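You operate a simulated robot arm through the tools that you are given. There is no shell and no other tool. Be economical: measure what you need, move in short steps, check, and stop when the job is done.

Carry out the task below with a simulated two-armed robot. There is one attempt and no reset: what you move stays moved.

TASK
Wipe up the spill on the top of the worktop with the red cloth and put it back.

It is judged by the outcome, as a careful person would: the job done as asked, and still so three seconds after it is handed in. It fails if anything else is knocked over, pushed out of place, dropped, spilled or broken. Flat cloth is picked up by pressing the open fingertips on it (5 to 10 N) and closing them slowly along it; thin cloth reads only 2 to 8 mm in the jaws.

THE ROBOT
Two 7-joint arms with two-finger parallel grippers on one trunk, on a base that drives. Base frame: it is fixed to the floor where the robot stands at the start and does not move with it; the origin is under the middle of the robot, x ahead of it, y to its left, z up; the surface under the hand at the start is at about z = 0.9. Readings come in m, degrees, newtons and seconds.
The left shoulder is at the start at [0.107, 0.174, 1.09], the right one opposite. With the tool pointing down near the work surface each hand reaches from about 0.32 to 0.74 m from the robot's upright axis, wherever it stands, measured 20 degrees to its own side. Payload 3.6 kg a hand.
The tool frame of a hand sits at the grasp point between the pads (the TCP): z along the fingers, y along the line on which they close. The tips reach 0.03 m beyond it. Largest opening 0.11 m; finger width 0.02, thickness 0.01; the body of the gripper, 0.048 by 0.112 m, starts 0.055 m behind the TCP.
Orientation is that of the tool frame in the base frame, as a unit quaternion [w, x, y, z]. With the fingers straight down and closing along the base's y, the tool's x points along the base's -x, its y along +y and its z along -z.

THE INTERFACE
- The arms move only by the tool play_rows. It takes "left_steps", "right_steps" or both (then of equal length, played together; a hand with none holds still); each is a list of rows, each a list of 3 entries, a list of its own where there are three numbers: the shift along the base's x, y, z in m, then the turn, a rotation vector about the base's x, y, z in degrees, then the opening, from 0 (shut) to 1 (fully open). In form: [[[tx, ty, tz], [wx, wy, wz], fingers], ...]. A call has 1 to 20 rows; each row shifts and turns the commanded pose from where the row before left it. Rows are played at 5 a second. More than 0.05 m and 8.6 degrees between two rows, or a gripper value outside its range, and nothing of the call is played. A pose out of reach is approached as far as the arm can. The call stops where the force on the tool passes 40 N (or 10 N more than at its start, if that is more) or the arm is blocked; 0.2 s more then pass. The fingers move at their own pace (about 0.153 m/s each) and stop on an object; they squeeze with about 39 N. The grip force told is the motor's: it shows also when the fingers shut on nothing. Time passes only in rows, and 0.2 s behind the last, so rows that do not move let the fingers close. The reply holds the time, the measured pose of the TCP, the force on the tool along the base axes, the opening and the grip force, in the units named above and with some noise, with the torque about the TCP (base axes, N m) and any sound that the robot's microphone picked up.
- Cameras (640 x 400 px; columns grow to the right, rows downward): "scene" is now at [0.1933, -0.0559, 1.2737]; the picture's right is [-0.64, -0.77, 0.00], its down [-0.44, 0.37, -0.82] and it looks along [0.63, -0.52, -0.58] (base axes); focal length 214 px, centre (320, 200). "left" rides on the left gripper at [0.072, -0.017, -0.103] in its tool frame; the picture's right is [0.23, 0.97, 0.00], its down [-0.76, 0.18, -0.62] and it looks along [-0.61, 0.14, 0.78] (tool axes); focal length 222 px, centre (320, 200). "right" rides on the right gripper at [0.072, 0.017, -0.103] in its tool frame; the picture's right is [-0.23, 0.97, 0.00], its down [-0.76, -0.18, -0.62] and it looks along [-0.61, -0.14, 0.78] (tool axes); focal length 222 px, centre (320, 200). There is no depth. A picture from a camera that has moved, and an enlarged one, comes with that camera's place and axes in the base frame and with its lens. The place of the scene camera against the robot may be out by one fixed shift of up to 0.012 m in any direction.
- capture(camera): a new picture of that camera. The clock stands still meanwhile.
- slide_trunk(by): slides the trunk up (or, below 0, down) by that many m; the arms and the scene camera ride with it, the base frame stays. It gives what a move gives, with no picture.
- base_move(legs): drives the robot by 1 to 6 legs, each [ahead, left, turn to the left] in m, m and degrees, along the robot's own axes; the way and the turn of a leg run together, so that a leg with both is an arc; at most 1.5 m and 180 degrees a leg. The arms and the cameras ride along, it lands a little off, and it stops where it bumps. It gives what a move gives.
- turn_head(pan, tilt): turns the head with the scene camera to pan (to the left, within 86 degrees either way) and tilt (down, from -29 to 69), counted from straight ahead of the robot. It gives what a move gives.
- inspect(camera, box): a new picture of the part [left, top, right, bottom] of that camera's present view, enlarged. The clock stands still meanwhile.
- job_done(): hands the job in; it is judged then, once.

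Work in short steps. Places have to be worked out from the pictures, the camera data and where the tool is seen: move nearer, look again, correct. Check each grasp and each placing, and mend what went wrong. You have 120 turns and 108 pictures in all, those below and enlarged ones among them. Open the grippers and draw the arms clear of the work before you hand the job in, unless the task says otherwise; then end with one line.

The tools are called after ">>>" as a command line: name --argument value ..., lists and objects as JSON in quotes. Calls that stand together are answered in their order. play_rows: Moves the arms, as the interface text tells. Its arguments: {"type":"object","properties":{"left_steps":{"type":"array","items":{"type":"array"}},"right_steps":{"type":"array","items":{"type":"array"}}},"required":[]} The other tools are called the same way: slide_trunk (by) slides the trunk up or down; base_move (legs) drives the base; turn_head (pan, tilt) turns the head that bears the scene camera; capture (camera) takes a picture; inspect (camera, box) takes an enlarged picture of a part of a camera's view; job_done () hands the job in.

At the start:

```text
t: 0.0
left_tcp_pos: [0.2852, -0.0084, 1.0922]
left_orientation: [-0.001, -0.001, 1.0, -0.001]
left_wrist_force: [-0.4, -0.1, -0.5]
left_ft_torque: [0.01, -0.01, 0.01]
left_width: 0.1101
left_grip_force: 0.1
right_tcp_pos: [0.2939, -0.4499, 1.1819]
right_orientation: [0.001, 0.0, 1.0, 0.0]
right_wrist_force: [-0.2, 0.6, -0.6]
right_ft_torque: [0.03, 0.0, -0.02]
right_width: 0.1099
right_grip_force: 0.1
trunk travel left (down, up): [-0.208, 0.555]
robot x, y, heading: [-0.0006, -0.0005, 0.1]
head pan, tilt: [-43.3, 35.5]
```

scene: 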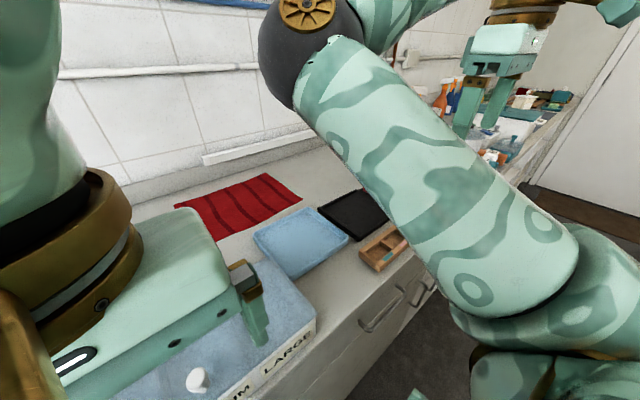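
right: 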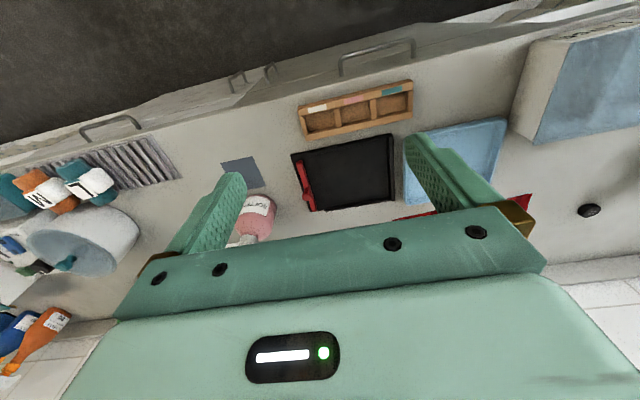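
left: 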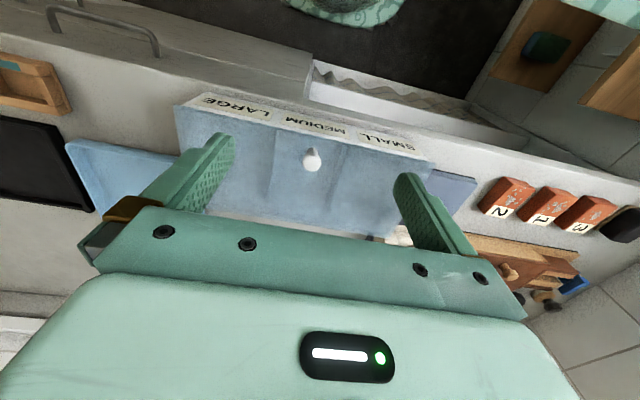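

I see a red striped cloth on the worktop behind the blue tray, but no spill yet. I turn the head to look around.

>>> turn_head --pan 0 --tilt 40

>>> capture --camera "scene"

>>> turn_head --pan 60 --tilt 35

>>> capture --camera "scene"

>>> turn_head --pan -75 --tilt 30

>>> capture --camera "scene"

```text
t: 1.1
left_tcp_pos: [0.2862, -0.009, 1.0923]
left_orientation: [-0.001, -0.001, 1.0, 0.001]
left_wrist_force: [0.1, 0.7, -0.2]
left_ft_torque: [-0.01, 0.05, 0.03]
left_width: 0.11
left_grip_force: 0.1
right_tcp_pos: [0.2941, -0.4487, 1.1817]
right_orientation: [0.0, 0.001, 1.0, 0.0]
right_wrist_force: [0.4, 1.0, 0.1]
right_ft_torque: [-0.03, -0.02, 0.0]
right_width: 0.11
right_grip_force: 0.1
trunk travel left (down, up): [-0.208, 0.555]
robot x, y, heading: [-0.001, -0.0017, 0.1]
head pan, tilt: [0.0, 40.0]
```

```text
104 pictures are left
camera scene: at [0.2108, 0.0003, 1.2665], right [0.0, -1.0, 0.0], down [-0.64, 0.0, -0.77], along [0.77, 0.0, -0.64], focal length 214 px, centre (320, 200)
```

scene: 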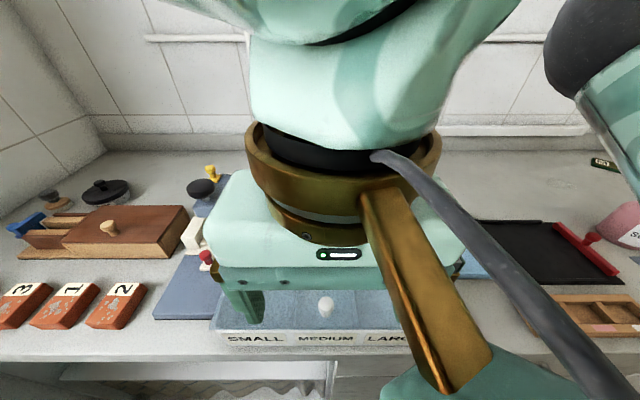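

```text
t: 2.4
left_tcp_pos: [0.2893, -0.0075, 1.093]
left_orientation: [-0.003, -0.006, 1.0, -0.005]
left_wrist_force: [-0.2, 0.6, -0.1]
left_ft_torque: [-0.01, -0.01, -0.01]
left_width: 0.1101
left_grip_force: 0.1
right_tcp_pos: [0.2952, -0.4505, 1.1812]
right_orientation: [0.001, 0.001, 1.0, 0.0]
right_wrist_force: [-0.5, -0.7, -0.4]
right_ft_torque: [0.04, -0.01, -0.01]
right_width: 0.1101
right_grip_force: 0.0
trunk travel left (down, up): [-0.208, 0.555]
robot x, y, heading: [-0.0004, 0.0005, 0.1]
head pan, tilt: [60.0, 35.0]
```

```text
103 pictures are left
camera scene: at [0.2028, 0.0399, 1.2702], right [0.46, -0.89, 0.0], down [-0.54, -0.28, -0.79], along [0.71, 0.36, -0.61], focal length 214 px, centre (320, 200)
```

scene: 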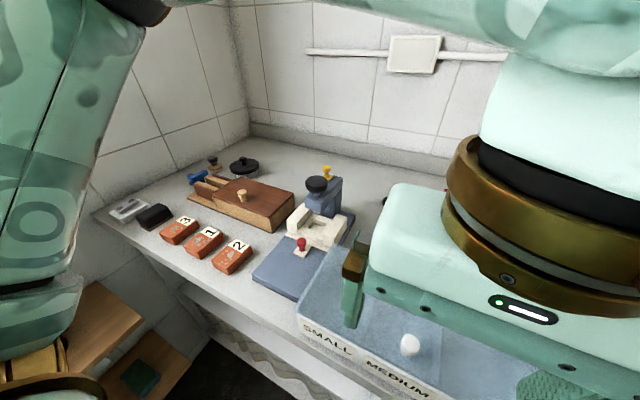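

```text
t: 4.6
left_tcp_pos: [0.2861, -0.0085, 1.0915]
left_orientation: [-0.001, -0.004, 1.0, 0.001]
left_wrist_force: [-0.1, -0.3, -0.1]
left_ft_torque: [0.0, -0.03, 0.0]
left_width: 0.1098
left_grip_force: 0.1
right_tcp_pos: [0.2943, -0.45, 1.1822]
right_orientation: [-0.001, 0.0, 1.0, 0.0]
right_wrist_force: [-0.7, 0.1, 1.0]
right_ft_torque: [0.0, 0.01, 0.01]
right_width: 0.1097
right_grip_force: 0.1
trunk travel left (down, up): [-0.208, 0.555]
robot x, y, heading: [-0.0016, 0.0004, 0.1]
head pan, tilt: [-75.0, 30.0]
```

```text
102 pictures are left
camera scene: at [0.1891, -0.0643, 1.2823], right [-0.71, -0.7, 0.0], down [-0.35, 0.35, -0.87], along [0.61, -0.62, -0.5], focal length 214 px, centre (320, 200)
```

scene: 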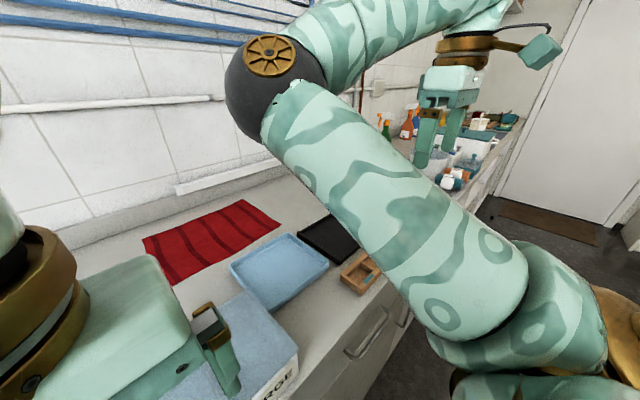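

The head seems to lag behind. I take another picture at the present pan.

>>> turn_head --pan -75 --tilt 30

>>> capture --camera "scene"

>>> inspect --camera "right" --box '[0, 60, 640, 300]'

```text
t: 5.2
left_tcp_pos: [0.287, -0.0076, 1.0922]
left_orientation: [-0.001, -0.003, 1.0, 0.001]
left_wrist_force: [0.7, -0.4, -0.7]
left_ft_torque: [0.0, 0.02, 0.0]
left_width: 0.1099
left_grip_force: 0.1
right_tcp_pos: [0.2941, -0.4494, 1.1825]
right_orientation: [0.0, 0.0, 1.0, 0.0]
right_wrist_force: [-0.5, -0.4, 0.8]
right_ft_torque: [-0.01, -0.02, 0.0]
right_width: 0.11
right_grip_force: 0.0
trunk travel left (down, up): [-0.208, 0.555]
robot x, y, heading: [-0.0015, -0.0012, -0.2]
head pan, tilt: [-75.0, 30.0]
```

```text
101 pictures are left
camera scene: at [0.1891, -0.0644, 1.2825], right [-0.71, -0.7, 0.0], down [-0.35, 0.35, -0.87], along [0.61, -0.62, -0.49], focal length 214 px, centre (320, 200)
```

scene: 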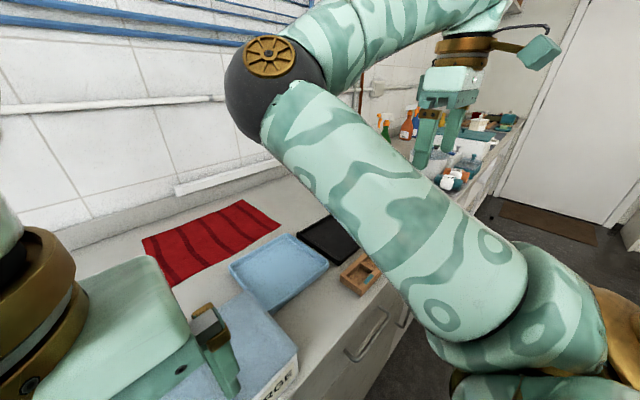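

```text
1.00 times, centred on (320, 180) of right (not enlarged: the box is as wide or as high as the picture)
camera zoom: at [0.2212, -0.4323, 1.2847], right [0.23, 0.97, 0.0], down [0.76, -0.18, 0.62], along [0.61, -0.14, -0.78], focal length 222 px, centre (320, 220)
```

zoom: 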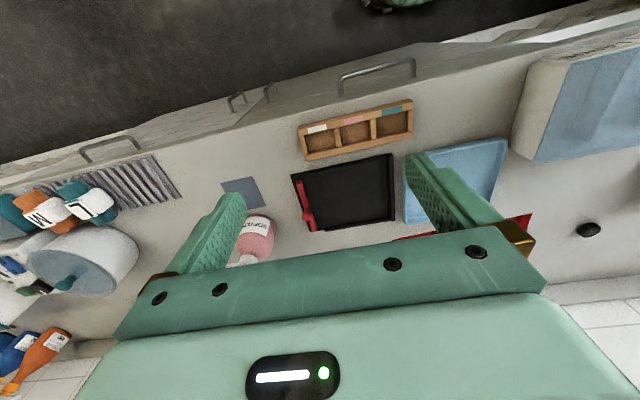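

The left hand hides part of the worktop. A dark blob at about (0.69, 0.09) may be the spill. I raise the left hand and shift it left to see.

>>> play_rows --left_steps '[[[0, 0, 0.04], [0, 0, 0], 1], [[0, 0.03, 0.04], [0, 0, 0], 1], [[0, 0.04, 0.03], [0, 0, 0], 1], [[0, 0.04, 0.03], [0, 0, 0], 1], [[0, 0.04, 0.02], [0, 0, 0], 1], [[0, 0.04, 0], [0, 0, 0], 1], [[0, 0.04, 0], [0, 0, 0], 1], [[0, 0.04, 0], [0, 0, 0], 1]]'

>>> turn_head --pan -10 --tilt 35

>>> capture --camera "scene"

>>> capture --camera "left"

```text
t: 7.0
left_tcp_pos: [0.2886, -0.0092, 1.0988]
left_orientation: [-0.003, -0.006, 1.0, 0.001]
left_wrist_force: [0.4, -0.6, -0.7]
left_ft_torque: [0.0, 0.03, 0.03]
left_width: 0.1101
left_grip_force: 0.0
left hand out of reach, approached as far as the arm can: row 1, 2, 3, 4, 5, 6, 7, 8
right_tcp_pos: [0.2936, -0.4501, 1.181]
right_orientation: [0.0, 0.001, 1.0, 0.0]
right_wrist_force: [0.0, -0.1, 0.0]
right_ft_torque: [0.01, -0.04, -0.01]
right_width: 0.11
right_grip_force: 0.1
trunk travel left (down, up): [-0.208, 0.555]
robot x, y, heading: [-0.0022, -0.0035, -0.2]
head pan, tilt: [-75.0, 30.0]
```

```text
t: 8.3
left_tcp_pos: [0.2858, -0.008, 1.1036]
left_orientation: [0.0, -0.002, 1.0, -0.004]
left_wrist_force: [0.6, 0.5, 0.3]
left_ft_torque: [0.01, 0.01, 0.0]
left_width: 0.11
left_grip_force: 0.1
right_tcp_pos: [0.2942, -0.4495, 1.1807]
right_orientation: [0.0, 0.0, 1.0, 0.0]
right_wrist_force: [-0.4, -0.5, 0.1]
right_ft_torque: [-0.01, -0.01, 0.0]
right_width: 0.1099
right_grip_force: 0.1
trunk travel left (down, up): [-0.208, 0.555]
robot x, y, heading: [-0.0013, -0.0033, -0.2]
head pan, tilt: [-10.0, 35.0]
```

```text
99 pictures are left
camera scene: at [0.2124, -0.015, 1.2741], right [-0.17, -0.98, 0.0], down [-0.57, 0.1, -0.82], along [0.81, -0.14, -0.57], focal length 214 px, centre (320, 200)
```

scene: 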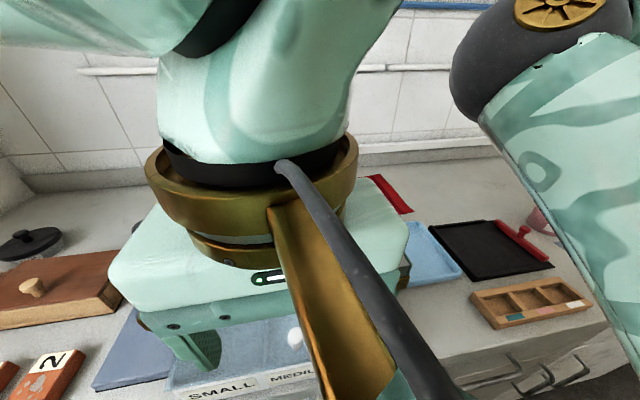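

```text
98 pictures are left
camera left: at [0.2147, -0.0253, 1.2058], right [-0.23, 0.97, -0.01], down [0.76, 0.19, 0.62], along [0.61, 0.14, -0.78], focal length 222 px, centre (320, 200)
```

left: 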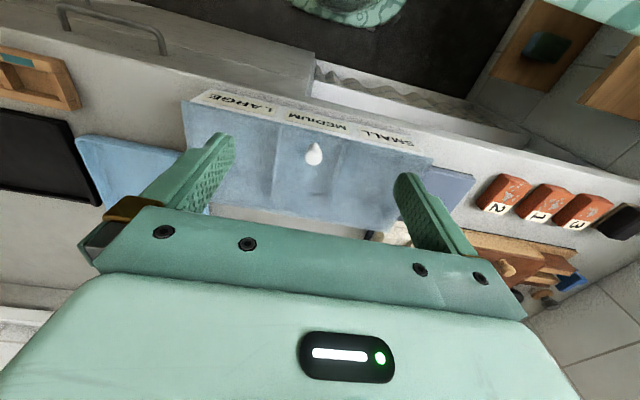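

The left hand is at the inside limit of its reach. I raise the trunk 0.2 m to get clearance and a better view.

>>> slide_trunk --by 0.2

>>> play_rows --left_steps '[[[0.02, 0.04, 0], [0, 0, 0], 1], [[0.02, 0.04, 0], [0, 0, 0], 1], [[0.02, 0.04, 0], [0, 0, 0], 1], [[0.02, 0.04, 0], [0, 0, 0], 1], [[0.0, 0.04, 0], [0, 0, 0], 1], [[0.0, 0.04, 0], [0, 0, 0], 1], [[0, 0.04, 0], [0, 0, 0], 1], [[0, 0.04, 0], [0, 0, 0], 1]]'

>>> turn_head --pan -20 --tilt 40

>>> capture --camera "scene"

>>> capture --camera "left"

>>> capture --camera "right"

```text
t: 10.5
left_tcp_pos: [0.2883, -0.0076, 1.304]
left_orientation: [-0.002, -0.001, 1.0, -0.001]
left_wrist_force: [-1.1, -0.5, 0.4]
left_ft_torque: [0.0, 0.02, 0.0]
left_width: 0.11
left_grip_force: 0.1
right_tcp_pos: [0.2943, -0.4496, 1.3813]
right_orientation: [0.001, 0.0, 1.0, 0.0]
right_wrist_force: [-0.5, -0.3, 0.5]
right_ft_torque: [-0.03, 0.02, -0.01]
right_width: 0.1099
right_grip_force: 0.2
trunk travel left (down, up): [-0.408, 0.355]
robot x, y, heading: [0.0021, 0.0002, 0.1]
head pan, tilt: [-10.0, 35.0]
```

```text
t: 12.3
left_tcp_pos: [0.3662, 0.3129, 1.3023]
left_orientation: [-0.001, -0.001, 1.0, -0.001]
left_wrist_force: [-0.8, 0.8, 1.0]
left_ft_torque: [0.0, 0.0, -0.02]
left_width: 0.1099
left_grip_force: 0.0
right_tcp_pos: [0.2928, -0.4485, 1.3821]
right_orientation: [0.001, 0.0, 1.0, -0.001]
right_wrist_force: [-0.4, 0.5, 0.3]
right_ft_torque: [0.02, -0.01, 0.02]
right_width: 0.1102
right_grip_force: 0.1
trunk travel left (down, up): [-0.408, 0.355]
robot x, y, heading: [-0.0001, 0.0022, -0.5]
head pan, tilt: [-10.0, 35.0]
```

```text
t: 13.0
left_tcp_pos: [0.3675, 0.3099, 1.3028]
left_orientation: [-0.001, -0.001, 1.0, 0.0]
left_wrist_force: [-0.1, 0.2, -0.5]
left_ft_torque: [0.04, 0.0, -0.02]
left_width: 0.1099
left_grip_force: 0.1
right_tcp_pos: [0.2928, -0.4509, 1.3819]
right_orientation: [0.0, 0.0, 1.0, 0.0]
right_wrist_force: [0.8, 0.7, 0.4]
right_ft_torque: [0.01, -0.01, 0.02]
right_width: 0.1101
right_grip_force: 0.1
trunk travel left (down, up): [-0.408, 0.355]
robot x, y, heading: [0.0014, 0.0041, 0.0]
head pan, tilt: [-20.0, 40.0]
```

```text
97 pictures are left
camera scene: at [0.1252, -0.0287, 1.4708], right [-0.34, -0.94, 0.0], down [-0.6, 0.22, -0.77], along [0.72, -0.26, -0.64], focal length 214 px, centre (320, 200)
```

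scene: 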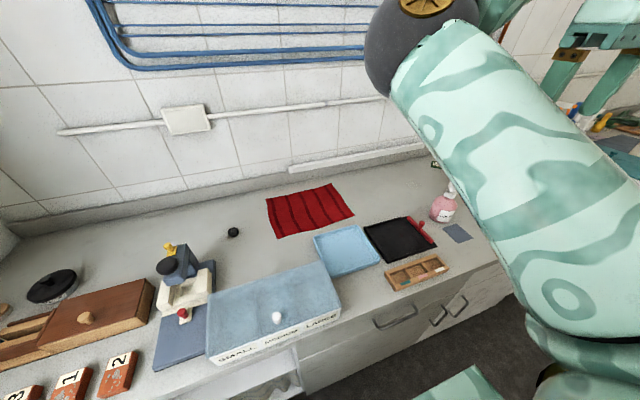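

```text
96 pictures are left
camera left: at [0.2958, 0.2933, 1.4058], right [-0.23, 0.97, 0.0], down [0.76, 0.18, 0.62], along [0.6, 0.14, -0.78], focal length 222 px, centre (320, 200)
```

left: 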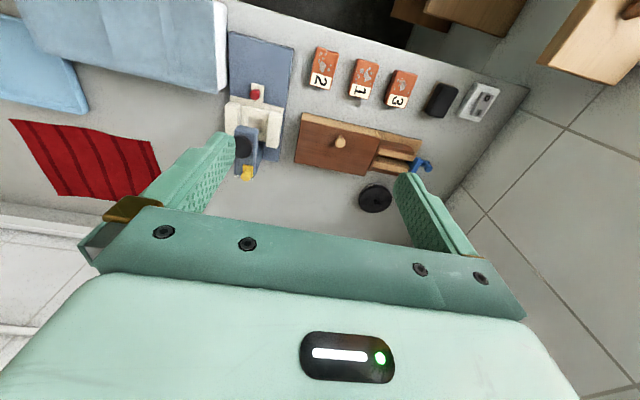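

```text
95 pictures are left
camera right: at [0.2212, -0.4323, 1.4847], right [0.23, 0.97, 0.0], down [0.76, -0.18, 0.62], along [0.61, -0.14, -0.78], focal length 222 px, centre (320, 200)
```

right: 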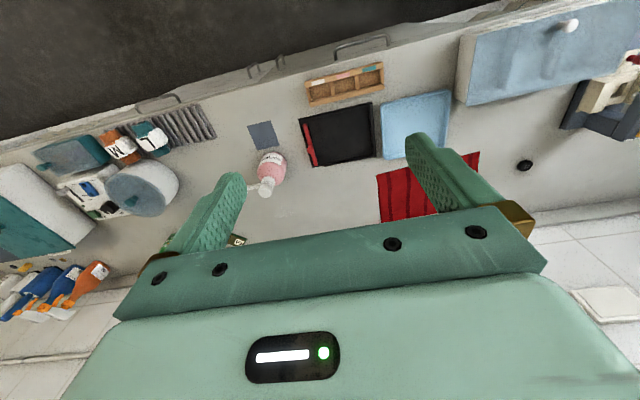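

The whole worktop left of the pump bottle looks clean apart from a small dark object. I zoom in to look for a faint spill and check further right.

>>> inspect --camera "scene" --box '[180, 170, 360, 282]'

>>> inspect --camera "scene" --box '[330, 150, 510, 262]'

>>> inspect --camera "right" --box '[0, 80, 320, 280]'

>>> inspect --camera "right" --box '[240, 60, 560, 260]'

>>> inspect --camera "left" --box '[200, 30, 520, 230]'

```text
3.56 times, centred on (270, 226) of scene
camera zoom: at [0.1252, -0.0287, 1.4708], right [-0.34, -0.94, 0.0], down [-0.6, 0.22, -0.77], along [0.72, -0.26, -0.64], focal length 763 px, centre (498, 108)
```

zoom: 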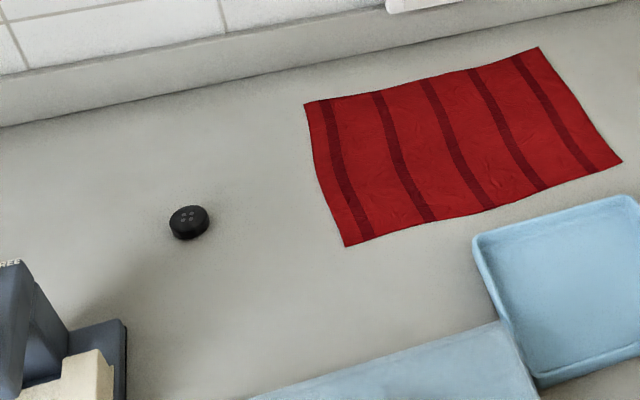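

```text
3.56 times, centred on (420, 206) of scene
camera zoom: at [0.1252, -0.0287, 1.4708], right [-0.34, -0.94, 0.0], down [-0.6, 0.22, -0.77], along [0.72, -0.26, -0.64], focal length 763 px, centre (-36, 179)
```

zoom: 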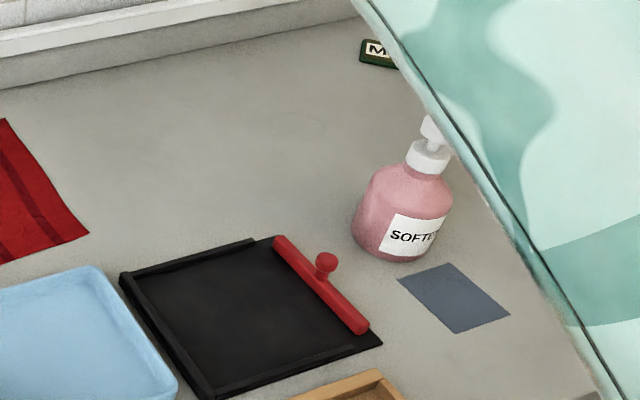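

```text
2.00 times, centred on (160, 180) of right
camera zoom: at [0.2212, -0.4323, 1.4847], right [0.23, 0.97, 0.0], down [0.76, -0.18, 0.62], along [0.61, -0.14, -0.78], focal length 444 px, centre (640, 240)
```

zoom: 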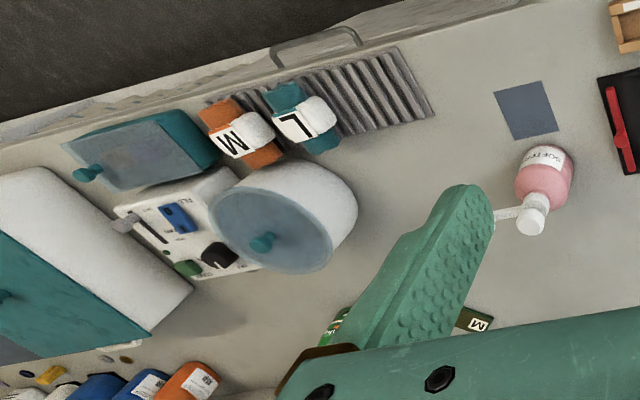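

```text
2.00 times, centred on (400, 160) of right
camera zoom: at [0.2212, -0.4323, 1.4847], right [0.23, 0.97, 0.0], down [0.76, -0.18, 0.62], along [0.61, -0.14, -0.78], focal length 444 px, centre (160, 280)
```

zoom: 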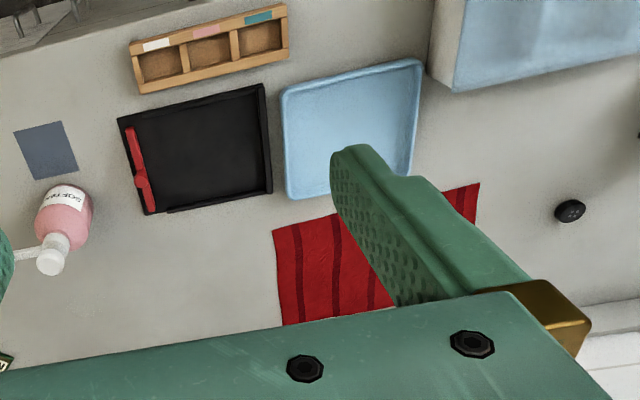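

```text
2.00 times, centred on (360, 130) of left
camera zoom: at [0.2958, 0.2933, 1.4058], right [-0.23, 0.97, 0.0], down [0.76, 0.18, 0.62], along [0.6, 0.14, -0.78], focal length 444 px, centre (240, 340)
```

zoom: 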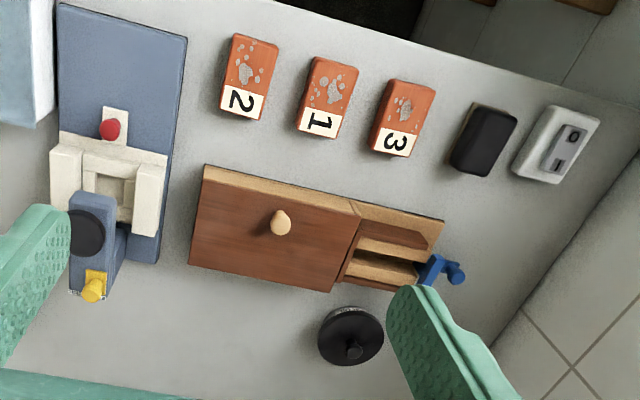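

A faint elliptical outline shows on the worktop near (0.73, -0.70), maybe a clear spill. I zoom in harder, and move the right hand for a view from its camera.

>>> inspect --camera "scene" --box '[374, 159, 454, 209]'

>>> play_rows --right_steps '[[[0, -0.04, 0], [0, 0, 0], 1], [[0, -0.04, 0], [0, 0, 0], 1], [[0, -0.04, 0], [0, 0, 0], 1], [[0.0, -0.04, 0], [0, 0, 0], 1], [[0.0, -0.04, 0], [0, 0, 0], 1]]'

>>> capture --camera "right"

>>> capture --camera "scene"

```text
8.00 times, centred on (414, 184) of scene
camera zoom: at [0.1252, -0.0287, 1.4708], right [-0.34, -0.94, 0.0], down [-0.6, 0.22, -0.77], along [0.72, -0.26, -0.64], focal length 1716 px, centre (-432, 328)
```

zoom: 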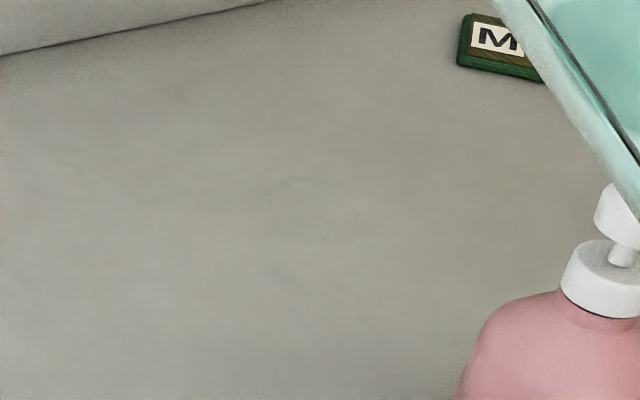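

```text
t: 14.2
left_tcp_pos: [0.3667, 0.3102, 1.3044]
left_orientation: [-0.001, 0.0, 1.0, 0.001]
left_wrist_force: [0.0, 0.4, -0.2]
left_ft_torque: [-0.02, -0.03, -0.02]
left_width: 0.1102
left_grip_force: 0.1
right_tcp_pos: [0.2913, -0.6516, 1.3818]
right_orientation: [0.001, 0.0, 1.0, 0.0]
right_wrist_force: [0.5, -0.1, -0.6]
right_ft_torque: [0.03, -0.02, -0.02]
right_width: 0.1099
right_grip_force: 0.1
trunk travel left (down, up): [-0.408, 0.355]
robot x, y, heading: [0.0027, 0.0005, -0.1]
head pan, tilt: [-20.0, 40.0]
```

```text
88 pictures are left
camera right: at [0.2192, -0.6339, 1.485], right [0.23, 0.97, 0.0], down [0.76, -0.18, 0.62], along [0.61, -0.14, -0.78], focal length 222 px, centre (320, 200)
```

right: 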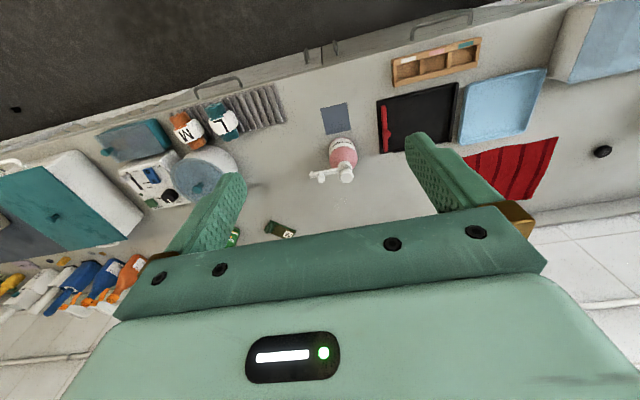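

```text
87 pictures are left
camera scene: at [0.1243, -0.0304, 1.4709], right [-0.34, -0.94, 0.0], down [-0.6, 0.22, -0.77], along [0.72, -0.26, -0.64], focal length 214 px, centre (320, 200)
```

scene: 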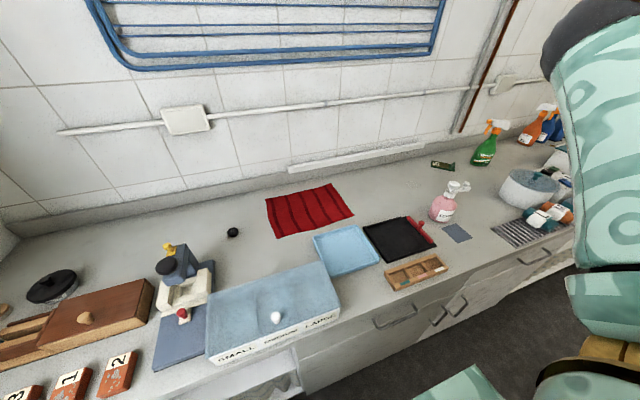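

I move the right hand forward to look down at the candidate area from closer.

>>> play_rows --right_steps '[[[0.04, 0, -0.03], [0, 0, 0], 1], [[0.04, 0.0, -0.03], [0, 0, 0], 1], [[0.04, 0.0, -0.03], [0, 0, 0], 1], [[0.04, 0.0, -0.02], [0, 0, 0], 1], [[0.04, 0.0, 0], [0, 0, 0], 1]]'

>>> inspect --camera "right" --box '[220, 100, 460, 250]'

>>> inspect --camera "scene" --box '[400, 120, 580, 232]'

```text
t: 15.4
left_tcp_pos: [0.3673, 0.312, 1.3033]
left_orientation: [0.0, -0.001, 1.0, -0.002]
left_wrist_force: [-0.5, 0.0, 0.2]
left_ft_torque: [-0.03, 0.01, 0.0]
left_width: 0.11
left_grip_force: 0.0
right_tcp_pos: [0.4529, -0.6478, 1.2729]
right_orientation: [0.0, 0.001, 1.0, -0.001]
right_wrist_force: [-0.9, 0.0, 0.5]
right_ft_torque: [0.01, 0.0, 0.01]
right_width: 0.1101
right_grip_force: 0.1
right hand out of reach, approached as far as the arm can: row 5
trunk travel left (down, up): [-0.408, 0.355]
robot x, y, heading: [0.0003, -0.0021, -0.0]
head pan, tilt: [-20.0, 40.0]
```

```text
2.67 times, centred on (340, 175) of right
camera zoom: at [0.3809, -0.6296, 1.3753], right [0.23, 0.97, 0.0], down [0.76, -0.18, 0.62], along [0.61, -0.14, -0.78], focal length 592 px, centre (267, 267)
```

zoom: 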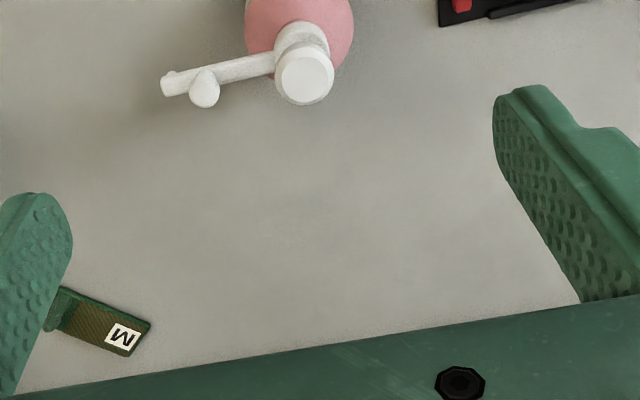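

```text
3.56 times, centred on (490, 176) of scene
camera zoom: at [0.1247, -0.0279, 1.4709], right [-0.34, -0.94, 0.0], down [-0.6, 0.22, -0.77], along [0.72, -0.26, -0.64], focal length 763 px, centre (-284, 285)
```

zoom: 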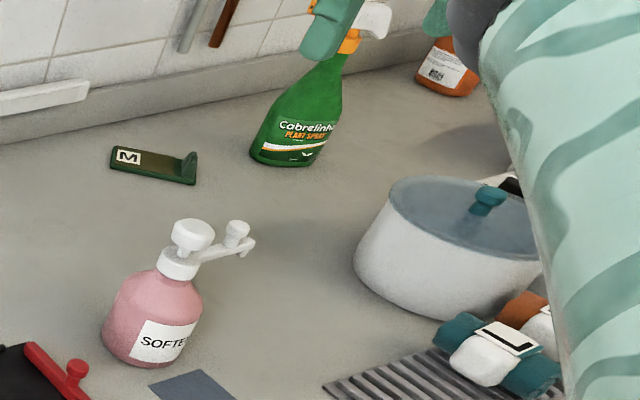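

No spill here. I look further right along the worktop.

>>> turn_head --pan -60 --tilt 30

>>> capture --camera "scene"

>>> inspect --camera "right" --box '[0, 0, 320, 200]'

```text
t: 16.5
left_tcp_pos: [0.367, 0.3104, 1.3037]
left_orientation: [-0.001, -0.001, 1.0, 0.0]
left_wrist_force: [0.4, -1.1, -0.2]
left_ft_torque: [0.0, -0.02, -0.01]
left_width: 0.1099
left_grip_force: 0.1
right_tcp_pos: [0.4534, -0.6484, 1.2727]
right_orientation: [0.001, 0.0, 1.0, -0.001]
right_wrist_force: [-0.4, -0.4, 0.0]
right_ft_torque: [0.03, -0.01, -0.01]
right_width: 0.1102
right_grip_force: 0.1
trunk travel left (down, up): [-0.408, 0.355]
robot x, y, heading: [-0.0024, -0.0031, 0.1]
head pan, tilt: [-60.0, 30.0]
```

```text
84 pictures are left
camera scene: at [0.0905, -0.0778, 1.4862], right [-0.87, -0.5, 0.0], down [-0.25, 0.43, -0.87], along [0.43, -0.75, -0.5], focal length 214 px, centre (320, 200)
```

scene: 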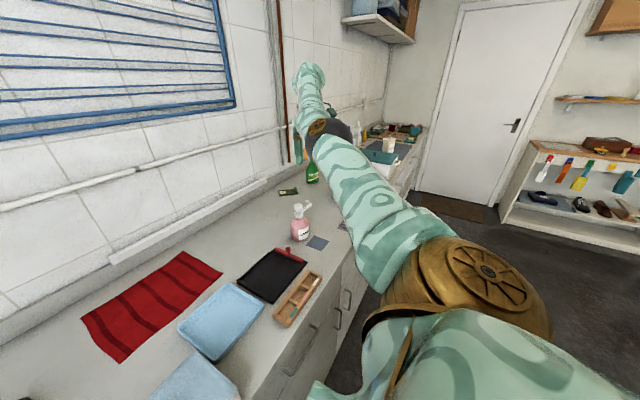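

```text
2.00 times, centred on (160, 100) of right
camera zoom: at [0.3812, -0.6302, 1.3751], right [0.23, 0.97, 0.0], down [0.76, -0.18, 0.62], along [0.61, -0.14, -0.78], focal length 444 px, centre (640, 400)
```

zoom: 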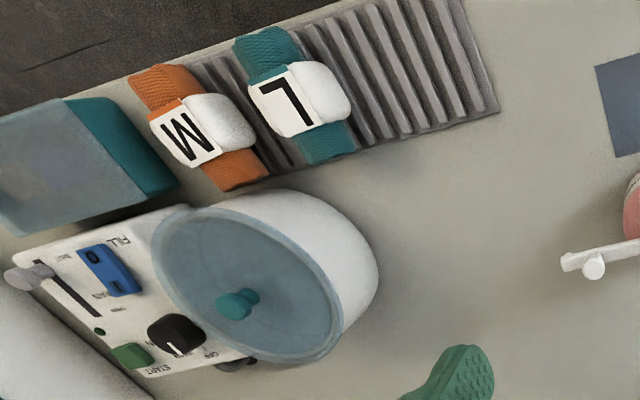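

Worktop continues to the right with many objects. I draw the right hand back up and drive right to survey it.

>>> play_rows --right_steps '[[[-0.04, 0, 0.04], [0, 0, 0], 1], [[-0.04, 0.0, 0.04], [0, 0, 0], 1], [[-0.04, 0.04, 0.04], [0, 0, 0], 1], [[-0.04, 0.04, 0.0], [0, 0, 0], 1], [[0, 0.04, 0], [0, 0, 0], 1], [[0, 0.04, 0], [0, 0, 0], 1]]'

>>> base_move --legs '[[0, -0.7, 0]]'

>>> capture --camera "right"

>>> turn_head --pan -15 --tilt 40

>>> capture --camera "scene"

```text
refused: row 1 steps farther than a row can; nothing moved
```

```text
t: 20.3
left_tcp_pos: [0.3686, -0.3828, 1.3038]
left_orientation: [-0.001, 0.0, 1.0, 0.0]
left_wrist_force: [-0.2, -0.2, -1.0]
left_ft_torque: [0.04, 0.04, 0.01]
left_width: 0.1099
left_grip_force: 0.1
right_tcp_pos: [0.4508, -1.3418, 1.2711]
right_orientation: [0.002, 0.002, 1.0, 0.0]
right_wrist_force: [0.2, 0.2, 0.1]
right_ft_torque: [0.03, 0.01, -0.02]
right_width: 0.11
right_grip_force: 0.1
trunk travel left (down, up): [-0.408, 0.355]
robot x, y, heading: [0.0008, -0.6927, -0.2]
head pan, tilt: [-60.0, 30.0]
```

```text
82 pictures are left
camera right: at [0.3779, -1.3234, 1.375], right [0.23, 0.97, 0.0], down [0.76, -0.18, 0.62], along [0.61, -0.14, -0.78], focal length 222 px, centre (320, 200)
```

right: 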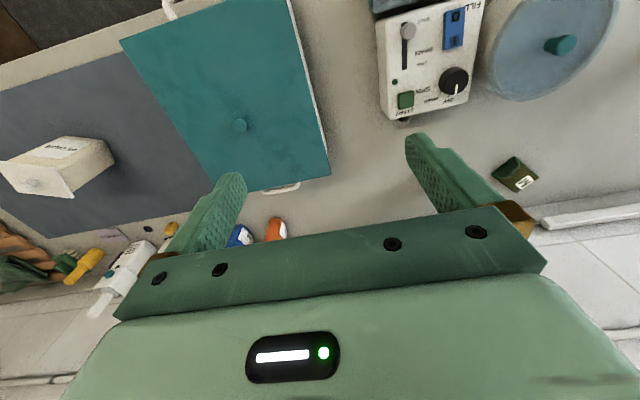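

```text
t: 21.4
left_tcp_pos: [0.3674, -0.3819, 1.3032]
left_orientation: [0.0, -0.001, 1.0, 0.0]
left_wrist_force: [0.1, -0.7, -0.3]
left_ft_torque: [0.0, 0.01, -0.01]
left_width: 0.1103
left_grip_force: 0.0
right_tcp_pos: [0.45, -1.3422, 1.2718]
right_orientation: [0.001, 0.002, 1.0, 0.0]
right_wrist_force: [0.5, 0.0, -0.7]
right_ft_torque: [-0.01, 0.01, -0.01]
right_width: 0.1098
right_grip_force: 0.1
trunk travel left (down, up): [-0.408, 0.355]
robot x, y, heading: [-0.0023, -0.6926, -0.2]
head pan, tilt: [-15.0, 40.0]
```

```text
81 pictures are left
camera scene: at [0.126, -0.7138, 1.4708], right [-0.26, -0.96, 0.0], down [-0.62, 0.17, -0.77], along [0.74, -0.2, -0.64], focal length 214 px, centre (320, 200)
```

scene: 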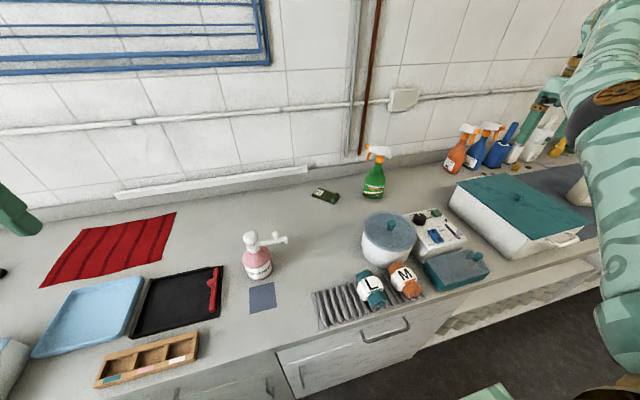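

The base moved with the right arm still out, but nothing was touched. I zoom in on the clear worktop areas from this viewpoint.

>>> inspect --camera "scene" --box '[170, 160, 410, 310]'

>>> inspect --camera "scene" --box '[380, 120, 600, 258]'

>>> inspect --camera "left" --box '[0, 0, 639, 230]'

```text
2.67 times, centred on (290, 235) of scene
camera zoom: at [0.126, -0.7138, 1.4708], right [-0.26, -0.96, 0.0], down [-0.62, 0.17, -0.77], along [0.74, -0.2, -0.64], focal length 572 px, centre (400, 107)
```

zoom: 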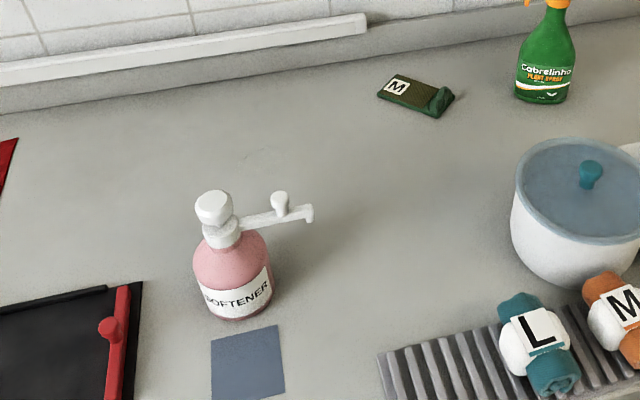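

```text
2.90 times, centred on (490, 189) of scene
camera zoom: at [0.126, -0.7138, 1.4708], right [-0.26, -0.96, 0.0], down [-0.62, 0.17, -0.77], along [0.74, -0.2, -0.64], focal length 622 px, centre (-173, 232)
```

zoom: 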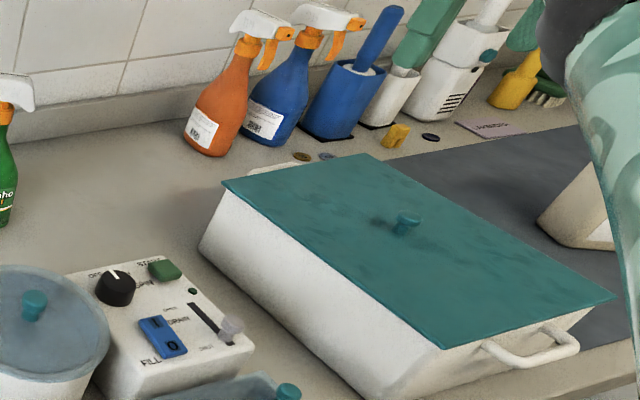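

```text
1.00 times, centred on (320, 115) of left (not enlarged: the box is as wide or as high as the picture)
camera zoom: at [0.2956, -0.3991, 1.4059], right [-0.23, 0.97, 0.0], down [0.76, 0.18, 0.62], along [0.61, 0.14, -0.78], focal length 222 px, centre (320, 285)
```

zoom: 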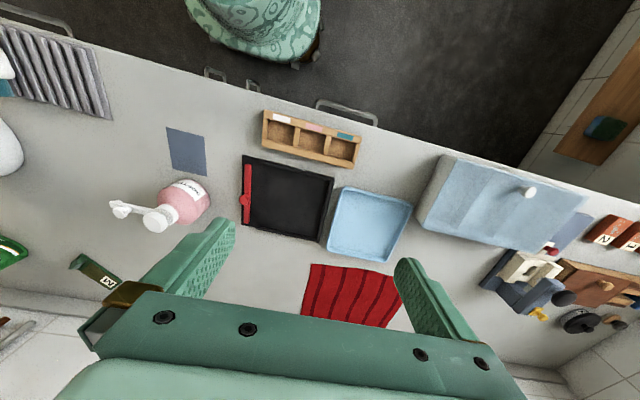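

A faint mark appears again at about (0.727, -0.69), consistent with the earlier one: likely a clear spill. I zoom in hard.

>>> inspect --camera "scene" --box '[220, 184, 320, 246]'

>>> turn_head --pan 0 --tilt 30

>>> inspect --camera "scene" --box '[220, 170, 420, 295]'

```text
6.40 times, centred on (270, 215) of scene
camera zoom: at [0.126, -0.7138, 1.4708], right [-0.26, -0.96, 0.0], down [-0.62, 0.17, -0.77], along [0.74, -0.2, -0.64], focal length 1373 px, centre (640, 104)
```

zoom: 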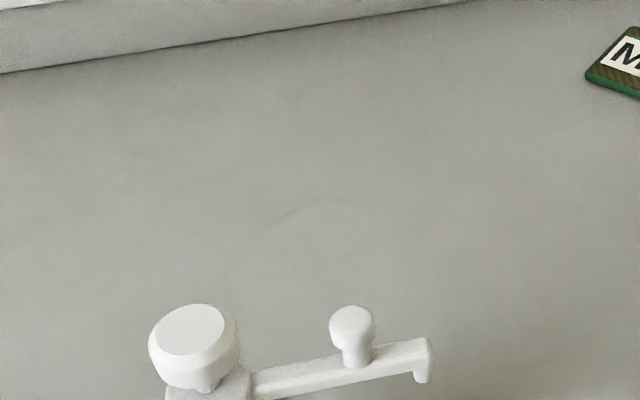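

```text
t: 22.2
left_tcp_pos: [0.3673, -0.382, 1.3041]
left_orientation: [-0.001, 0.0, 1.0, -0.001]
left_wrist_force: [0.7, -0.8, -0.3]
left_ft_torque: [0.0, 0.0, -0.01]
left_width: 0.1101
left_grip_force: 0.0
right_tcp_pos: [0.45, -1.3409, 1.2723]
right_orientation: [0.001, 0.001, 1.0, 0.0]
right_wrist_force: [0.0, 0.1, 0.9]
right_ft_torque: [-0.01, -0.02, 0.01]
right_width: 0.11
right_grip_force: 0.1
trunk travel left (down, up): [-0.408, 0.355]
robot x, y, heading: [-0.002, -0.6916, -0.1]
head pan, tilt: [0.0, 30.0]
```

```text
3.20 times, centred on (320, 232) of scene
camera zoom: at [0.1344, -0.6917, 1.4861], right [0.0, -1.0, 0.0], down [-0.5, 0.0, -0.87], along [0.87, 0.0, -0.5], focal length 686 px, centre (320, 96)
```

zoom: 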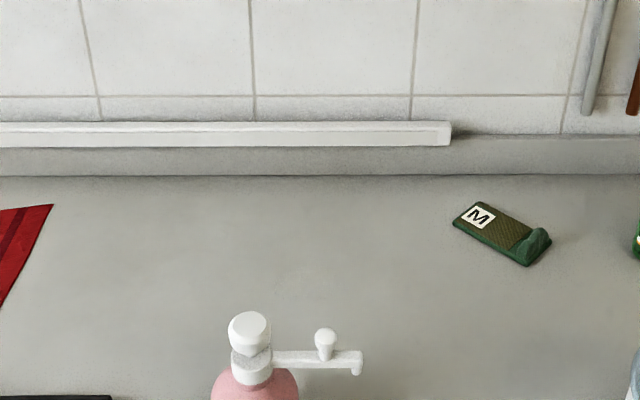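

A faint outline persists there. For a more grazing, closer view, I first retract the right hand from above the teal-lidded box.

>>> play_rows --right_steps '[[[0, 0, 0.04], [0, 0, 0], 1], [[-0.02, 0.0, 0.04], [0, 0, 0], 1], [[-0.04, 0.02, 0.02], [0, 0, 0], 1], [[-0.04, 0.03, 0.0], [0, 0, 0], 1], [[-0.03, 0.04, 0], [0, 0, 0], 1], [[-0.02, 0.04, 0], [0, 0, 0], 1], [[0, 0.04, 0], [0, 0, 0], 1]]'

>>> capture --camera "right"

>>> turn_head --pan 10 --tilt 40

>>> capture --camera "scene"

```text
t: 23.8
left_tcp_pos: [0.368, -0.3808, 1.3022]
left_orientation: [-0.001, 0.0, 1.0, -0.001]
left_wrist_force: [-0.2, 0.7, -0.4]
left_ft_torque: [0.0, -0.01, -0.01]
left_width: 0.1097
left_grip_force: 0.1
right_tcp_pos: [0.3011, -1.1691, 1.3426]
right_orientation: [-0.001, 0.002, 1.0, 0.0]
right_wrist_force: [-0.2, 1.3, 0.3]
right_ft_torque: [-0.04, 0.0, 0.02]
right_width: 0.11
right_grip_force: 0.0
right hand out of reach, approached as far as the arm can: row 1
trunk travel left (down, up): [-0.408, 0.355]
robot x, y, heading: [-0.0044, -0.6911, -0.4]
head pan, tilt: [0.0, 30.0]
```

```text
75 pictures are left
camera right: at [0.2281, -1.1513, 1.4463], right [0.23, 0.97, 0.0], down [0.76, -0.18, 0.62], along [0.61, -0.14, -0.78], focal length 222 px, centre (320, 200)
```

right: 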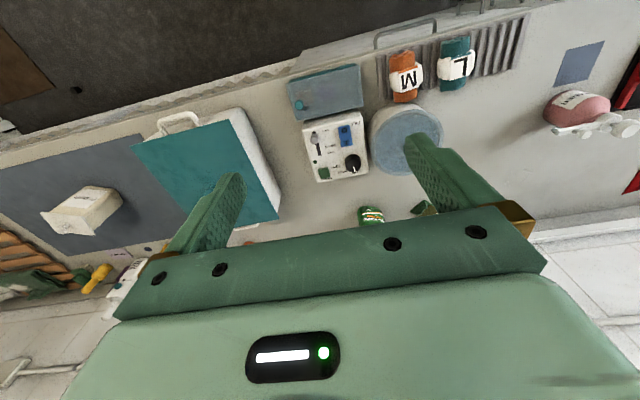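

```text
t: 24.5
left_tcp_pos: [0.3659, -0.3819, 1.3036]
left_orientation: [0.0, 0.0, 1.0, 0.0]
left_wrist_force: [-1.1, 0.0, 0.0]
left_ft_torque: [0.05, -0.05, -0.03]
left_width: 0.1102
left_grip_force: 0.1
right_tcp_pos: [0.3002, -1.1723, 1.3426]
right_orientation: [0.001, 0.002, 1.0, 0.001]
right_wrist_force: [0.6, 0.4, -0.4]
right_ft_torque: [-0.01, 0.01, 0.02]
right_width: 0.1099
right_grip_force: 0.0
trunk travel left (down, up): [-0.408, 0.355]
robot x, y, heading: [-0.0006, -0.6892, -0.3]
head pan, tilt: [10.0, 40.0]
```

```text
74 pictures are left
camera scene: at [0.1277, -0.6771, 1.4709], right [0.17, -0.99, 0.0], down [-0.63, -0.11, -0.77], along [0.76, 0.13, -0.64], focal length 214 px, centre (320, 200)
```

scene: 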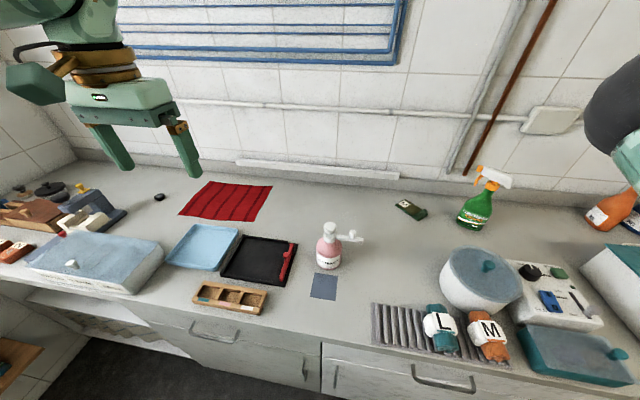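

I lower the trunk by 0.2 m for a grazing view of the suspected wet patch.

>>> slide_trunk --by -0.2

>>> turn_head --pan 0 --tilt 30

>>> inspect --camera "scene" --box '[200, 130, 440, 280]'

```text
t: 26.7
left_tcp_pos: [0.4081, -0.3817, 1.0651]
left_orientation: [-0.058, 0.0, 0.998, 0.001]
left_wrist_force: [-0.1, -0.6, -0.1]
left_ft_torque: [-0.04, -0.01, 0.0]
left_width: 0.1099
left_grip_force: 0.1
right_tcp_pos: [0.3007, -1.1704, 1.1429]
right_orientation: [0.002, 0.001, 1.0, -0.002]
right_wrist_force: [-0.7, 0.2, 0.2]
right_ft_torque: [0.01, -0.03, 0.03]
right_width: 0.11
right_grip_force: 0.0
trunk travel left (down, up): [-0.208, 0.555]
robot x, y, heading: [0.0014, -0.6952, -0.1]
head pan, tilt: [10.0, 40.0]
```

```text
t: 27.4
left_tcp_pos: [0.4076, -0.3828, 1.0652]
left_orientation: [-0.059, 0.0, 0.998, 0.0]
left_wrist_force: [0.7, 0.5, -0.2]
left_ft_torque: [0.02, -0.04, 0.03]
left_width: 0.1099
left_grip_force: 0.0
right_tcp_pos: [0.3002, -1.1703, 1.1418]
right_orientation: [-0.001, 0.002, 1.0, -0.001]
right_wrist_force: [0.3, -0.2, 0.8]
right_ft_torque: [0.0, 0.03, 0.0]
right_width: 0.1102
right_grip_force: 0.1
trunk travel left (down, up): [-0.208, 0.555]
robot x, y, heading: [-0.0005, -0.693, -0.1]
head pan, tilt: [0.0, 30.0]
```

```text
2.67 times, centred on (320, 205) of scene
camera zoom: at [0.2151, -0.6917, 1.2817], right [0.0, -1.0, 0.0], down [-0.5, 0.0, -0.87], along [0.87, 0.0, -0.5], focal length 572 px, centre (320, 187)
```

zoom: 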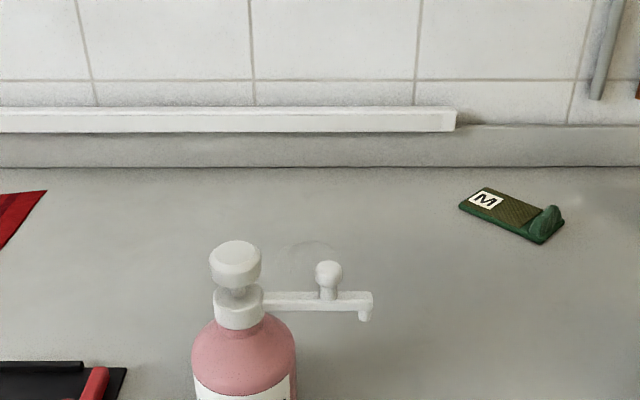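

A faint round patch is visible behind the pump nozzle, at about (0.73, -0.68). I zoom harder.

>>> inspect --camera "scene" --box '[285, 205, 349, 245]'

>>> inspect --camera "left" --box '[0, 100, 320, 300]'

```text
10.00 times, centred on (317, 225) of scene
camera zoom: at [0.2151, -0.6917, 1.2817], right [0.0, -1.0, 0.0], down [-0.5, 0.0, -0.87], along [0.87, 0.0, -0.5], focal length 2145 px, centre (350, -50)
```

zoom: 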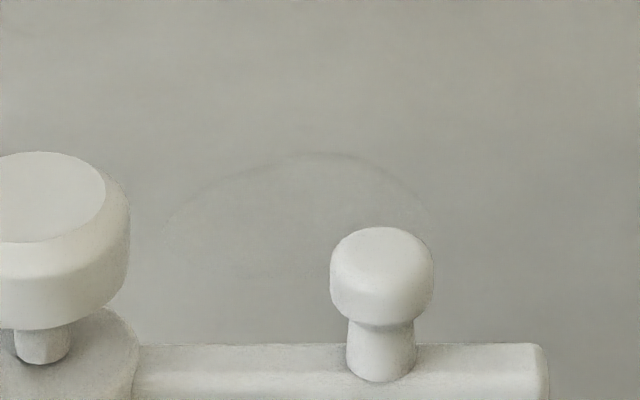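

```text
2.00 times, centred on (160, 200) of left
camera zoom: at [0.3483, -0.399, 1.1756], right [-0.23, 0.97, 0.03], down [0.83, 0.18, 0.53], along [0.51, 0.14, -0.85], focal length 444 px, centre (640, 200)
```

zoom: 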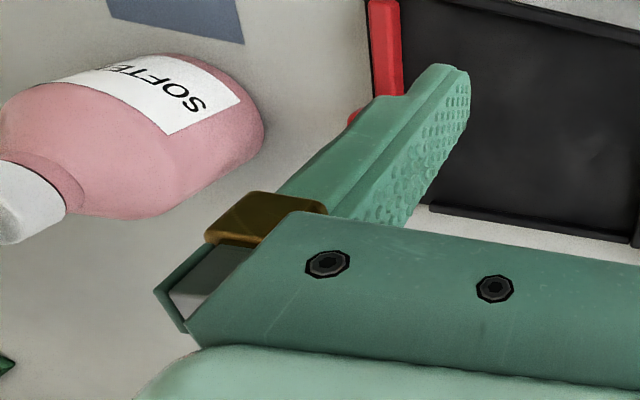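

The zoom confirms a clear wet patch, roughly x 0.66–0.755, y −0.63 to −0.73, behind the pump bottle. I'll use the right arm on the cloth (x 0.63–0.86, y −0.05 to −0.355), so first I park the left hand higher and clear.

>>> play_rows --left_steps '[[[0, 0, 0.03], [0, 0, 0], 1], [[-0.01, 0.0, 0.03], [0, 0, 0], 1], [[-0.02, 0.03, 0.03], [0, 0, 0], 1], [[-0.02, 0.03, 0.02], [0, 0, 0], 1], [[-0.02, 0.03, 0.01], [0, 0, 0], 1], [[-0.01, 0.03, 0], [0, 0, 0], 1]]'

```text
t: 28.8
left_tcp_pos: [0.3935, -0.2737, 1.0413]
left_orientation: [-0.059, 0.0, 0.998, 0.0]
left_wrist_force: [-0.9, -0.3, 0.0]
left_ft_torque: [0.01, 0.0, 0.0]
left_width: 0.1099
left_grip_force: 0.1
left hand out of reach, approached as far as the arm can: row 1, 2, 3, 4, 5, 6
right_tcp_pos: [0.3005, -1.1689, 1.1422]
right_orientation: [0.001, 0.002, 1.0, -0.001]
right_wrist_force: [-0.5, 0.3, -0.3]
right_ft_torque: [-0.04, 0.0, 0.0]
right_width: 0.11
right_grip_force: 0.0
trunk travel left (down, up): [-0.208, 0.555]
robot x, y, heading: [-0.001, -0.6921, -0.0]
head pan, tilt: [0.0, 30.0]
```

The left arm went into an awkward tilted pose. I raise the trunk a bit and test whether it recovers.

>>> slide_trunk --by 0.15

>>> play_rows --left_steps '[[[0, 0, 0], [0, 0, 0], 1], [[0, 0, 0], [0, 0, 0], 1]]'

```text
t: 30.5
left_tcp_pos: [0.3948, -0.277, 1.1905]
left_orientation: [-0.059, 0.0, 0.998, 0.0]
left_wrist_force: [0.4, -0.4, 0.0]
left_ft_torque: [0.01, 0.04, -0.03]
left_width: 0.1103
left_grip_force: 0.1
right_tcp_pos: [0.3008, -1.17, 1.2932]
right_orientation: [0.001, 0.001, 1.0, -0.001]
right_wrist_force: [-0.3, 1.0, 0.5]
right_ft_torque: [0.03, -0.03, -0.01]
right_width: 0.1101
right_grip_force: 0.0
trunk travel left (down, up): [-0.358, 0.405]
robot x, y, heading: [-0.0018, -0.6933, -0.1]
head pan, tilt: [0.0, 30.0]
```

```text
t: 31.1
left_tcp_pos: [0.3939, -0.2779, 1.1905]
left_orientation: [-0.059, 0.0, 0.998, 0.0]
left_wrist_force: [0.8, 0.3, -0.2]
left_ft_torque: [0.02, 0.01, 0.03]
left_width: 0.1101
left_grip_force: 0.1
right_tcp_pos: [0.2994, -1.1694, 1.2937]
right_orientation: [0.0, 0.002, 1.0, 0.0]
right_wrist_force: [-0.4, 0.7, 0.1]
right_ft_torque: [0.0, 0.02, 0.02]
right_width: 0.11
right_grip_force: 0.0
trunk travel left (down, up): [-0.358, 0.405]
robot x, y, heading: [0.0013, -0.6887, -0.4]
head pan, tilt: [0.0, 30.0]
```

Now I try correcting the tilt and moving the left hand outward.

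>>> play_rows --left_steps '[[[0, 0.02, 0], [0, 3.4, 0], 1], [[0, 0.02, 0], [0, 3.4, 0], 1], [[0, 0.03, 0.02], [0, 0, 0], 1], [[0, 0.03, 0.02], [0, 0, 0], 1], [[0, 0, 0], [0, 0, 0], 1]]'

```text
t: 32.3
left_tcp_pos: [0.3994, -0.1752, 1.2035]
left_orientation: [-0.116, 0.001, 0.993, 0.002]
left_wrist_force: [0.3, -0.2, 0.9]
left_ft_torque: [0.0, 0.0, 0.02]
left_width: 0.1099
left_grip_force: 0.1
left hand out of reach, approached as far as the arm can: row 3, 4
right_tcp_pos: [0.3003, -1.1721, 1.2935]
right_orientation: [0.001, 0.003, 1.0, 0.0]
right_wrist_force: [0.5, 0.2, -1.0]
right_ft_torque: [-0.02, 0.02, 0.0]
right_width: 0.1098
right_grip_force: 0.1
trunk travel left (down, up): [-0.358, 0.405]
robot x, y, heading: [-0.0008, -0.6931, -0.2]
head pan, tilt: [0.0, 30.0]
```

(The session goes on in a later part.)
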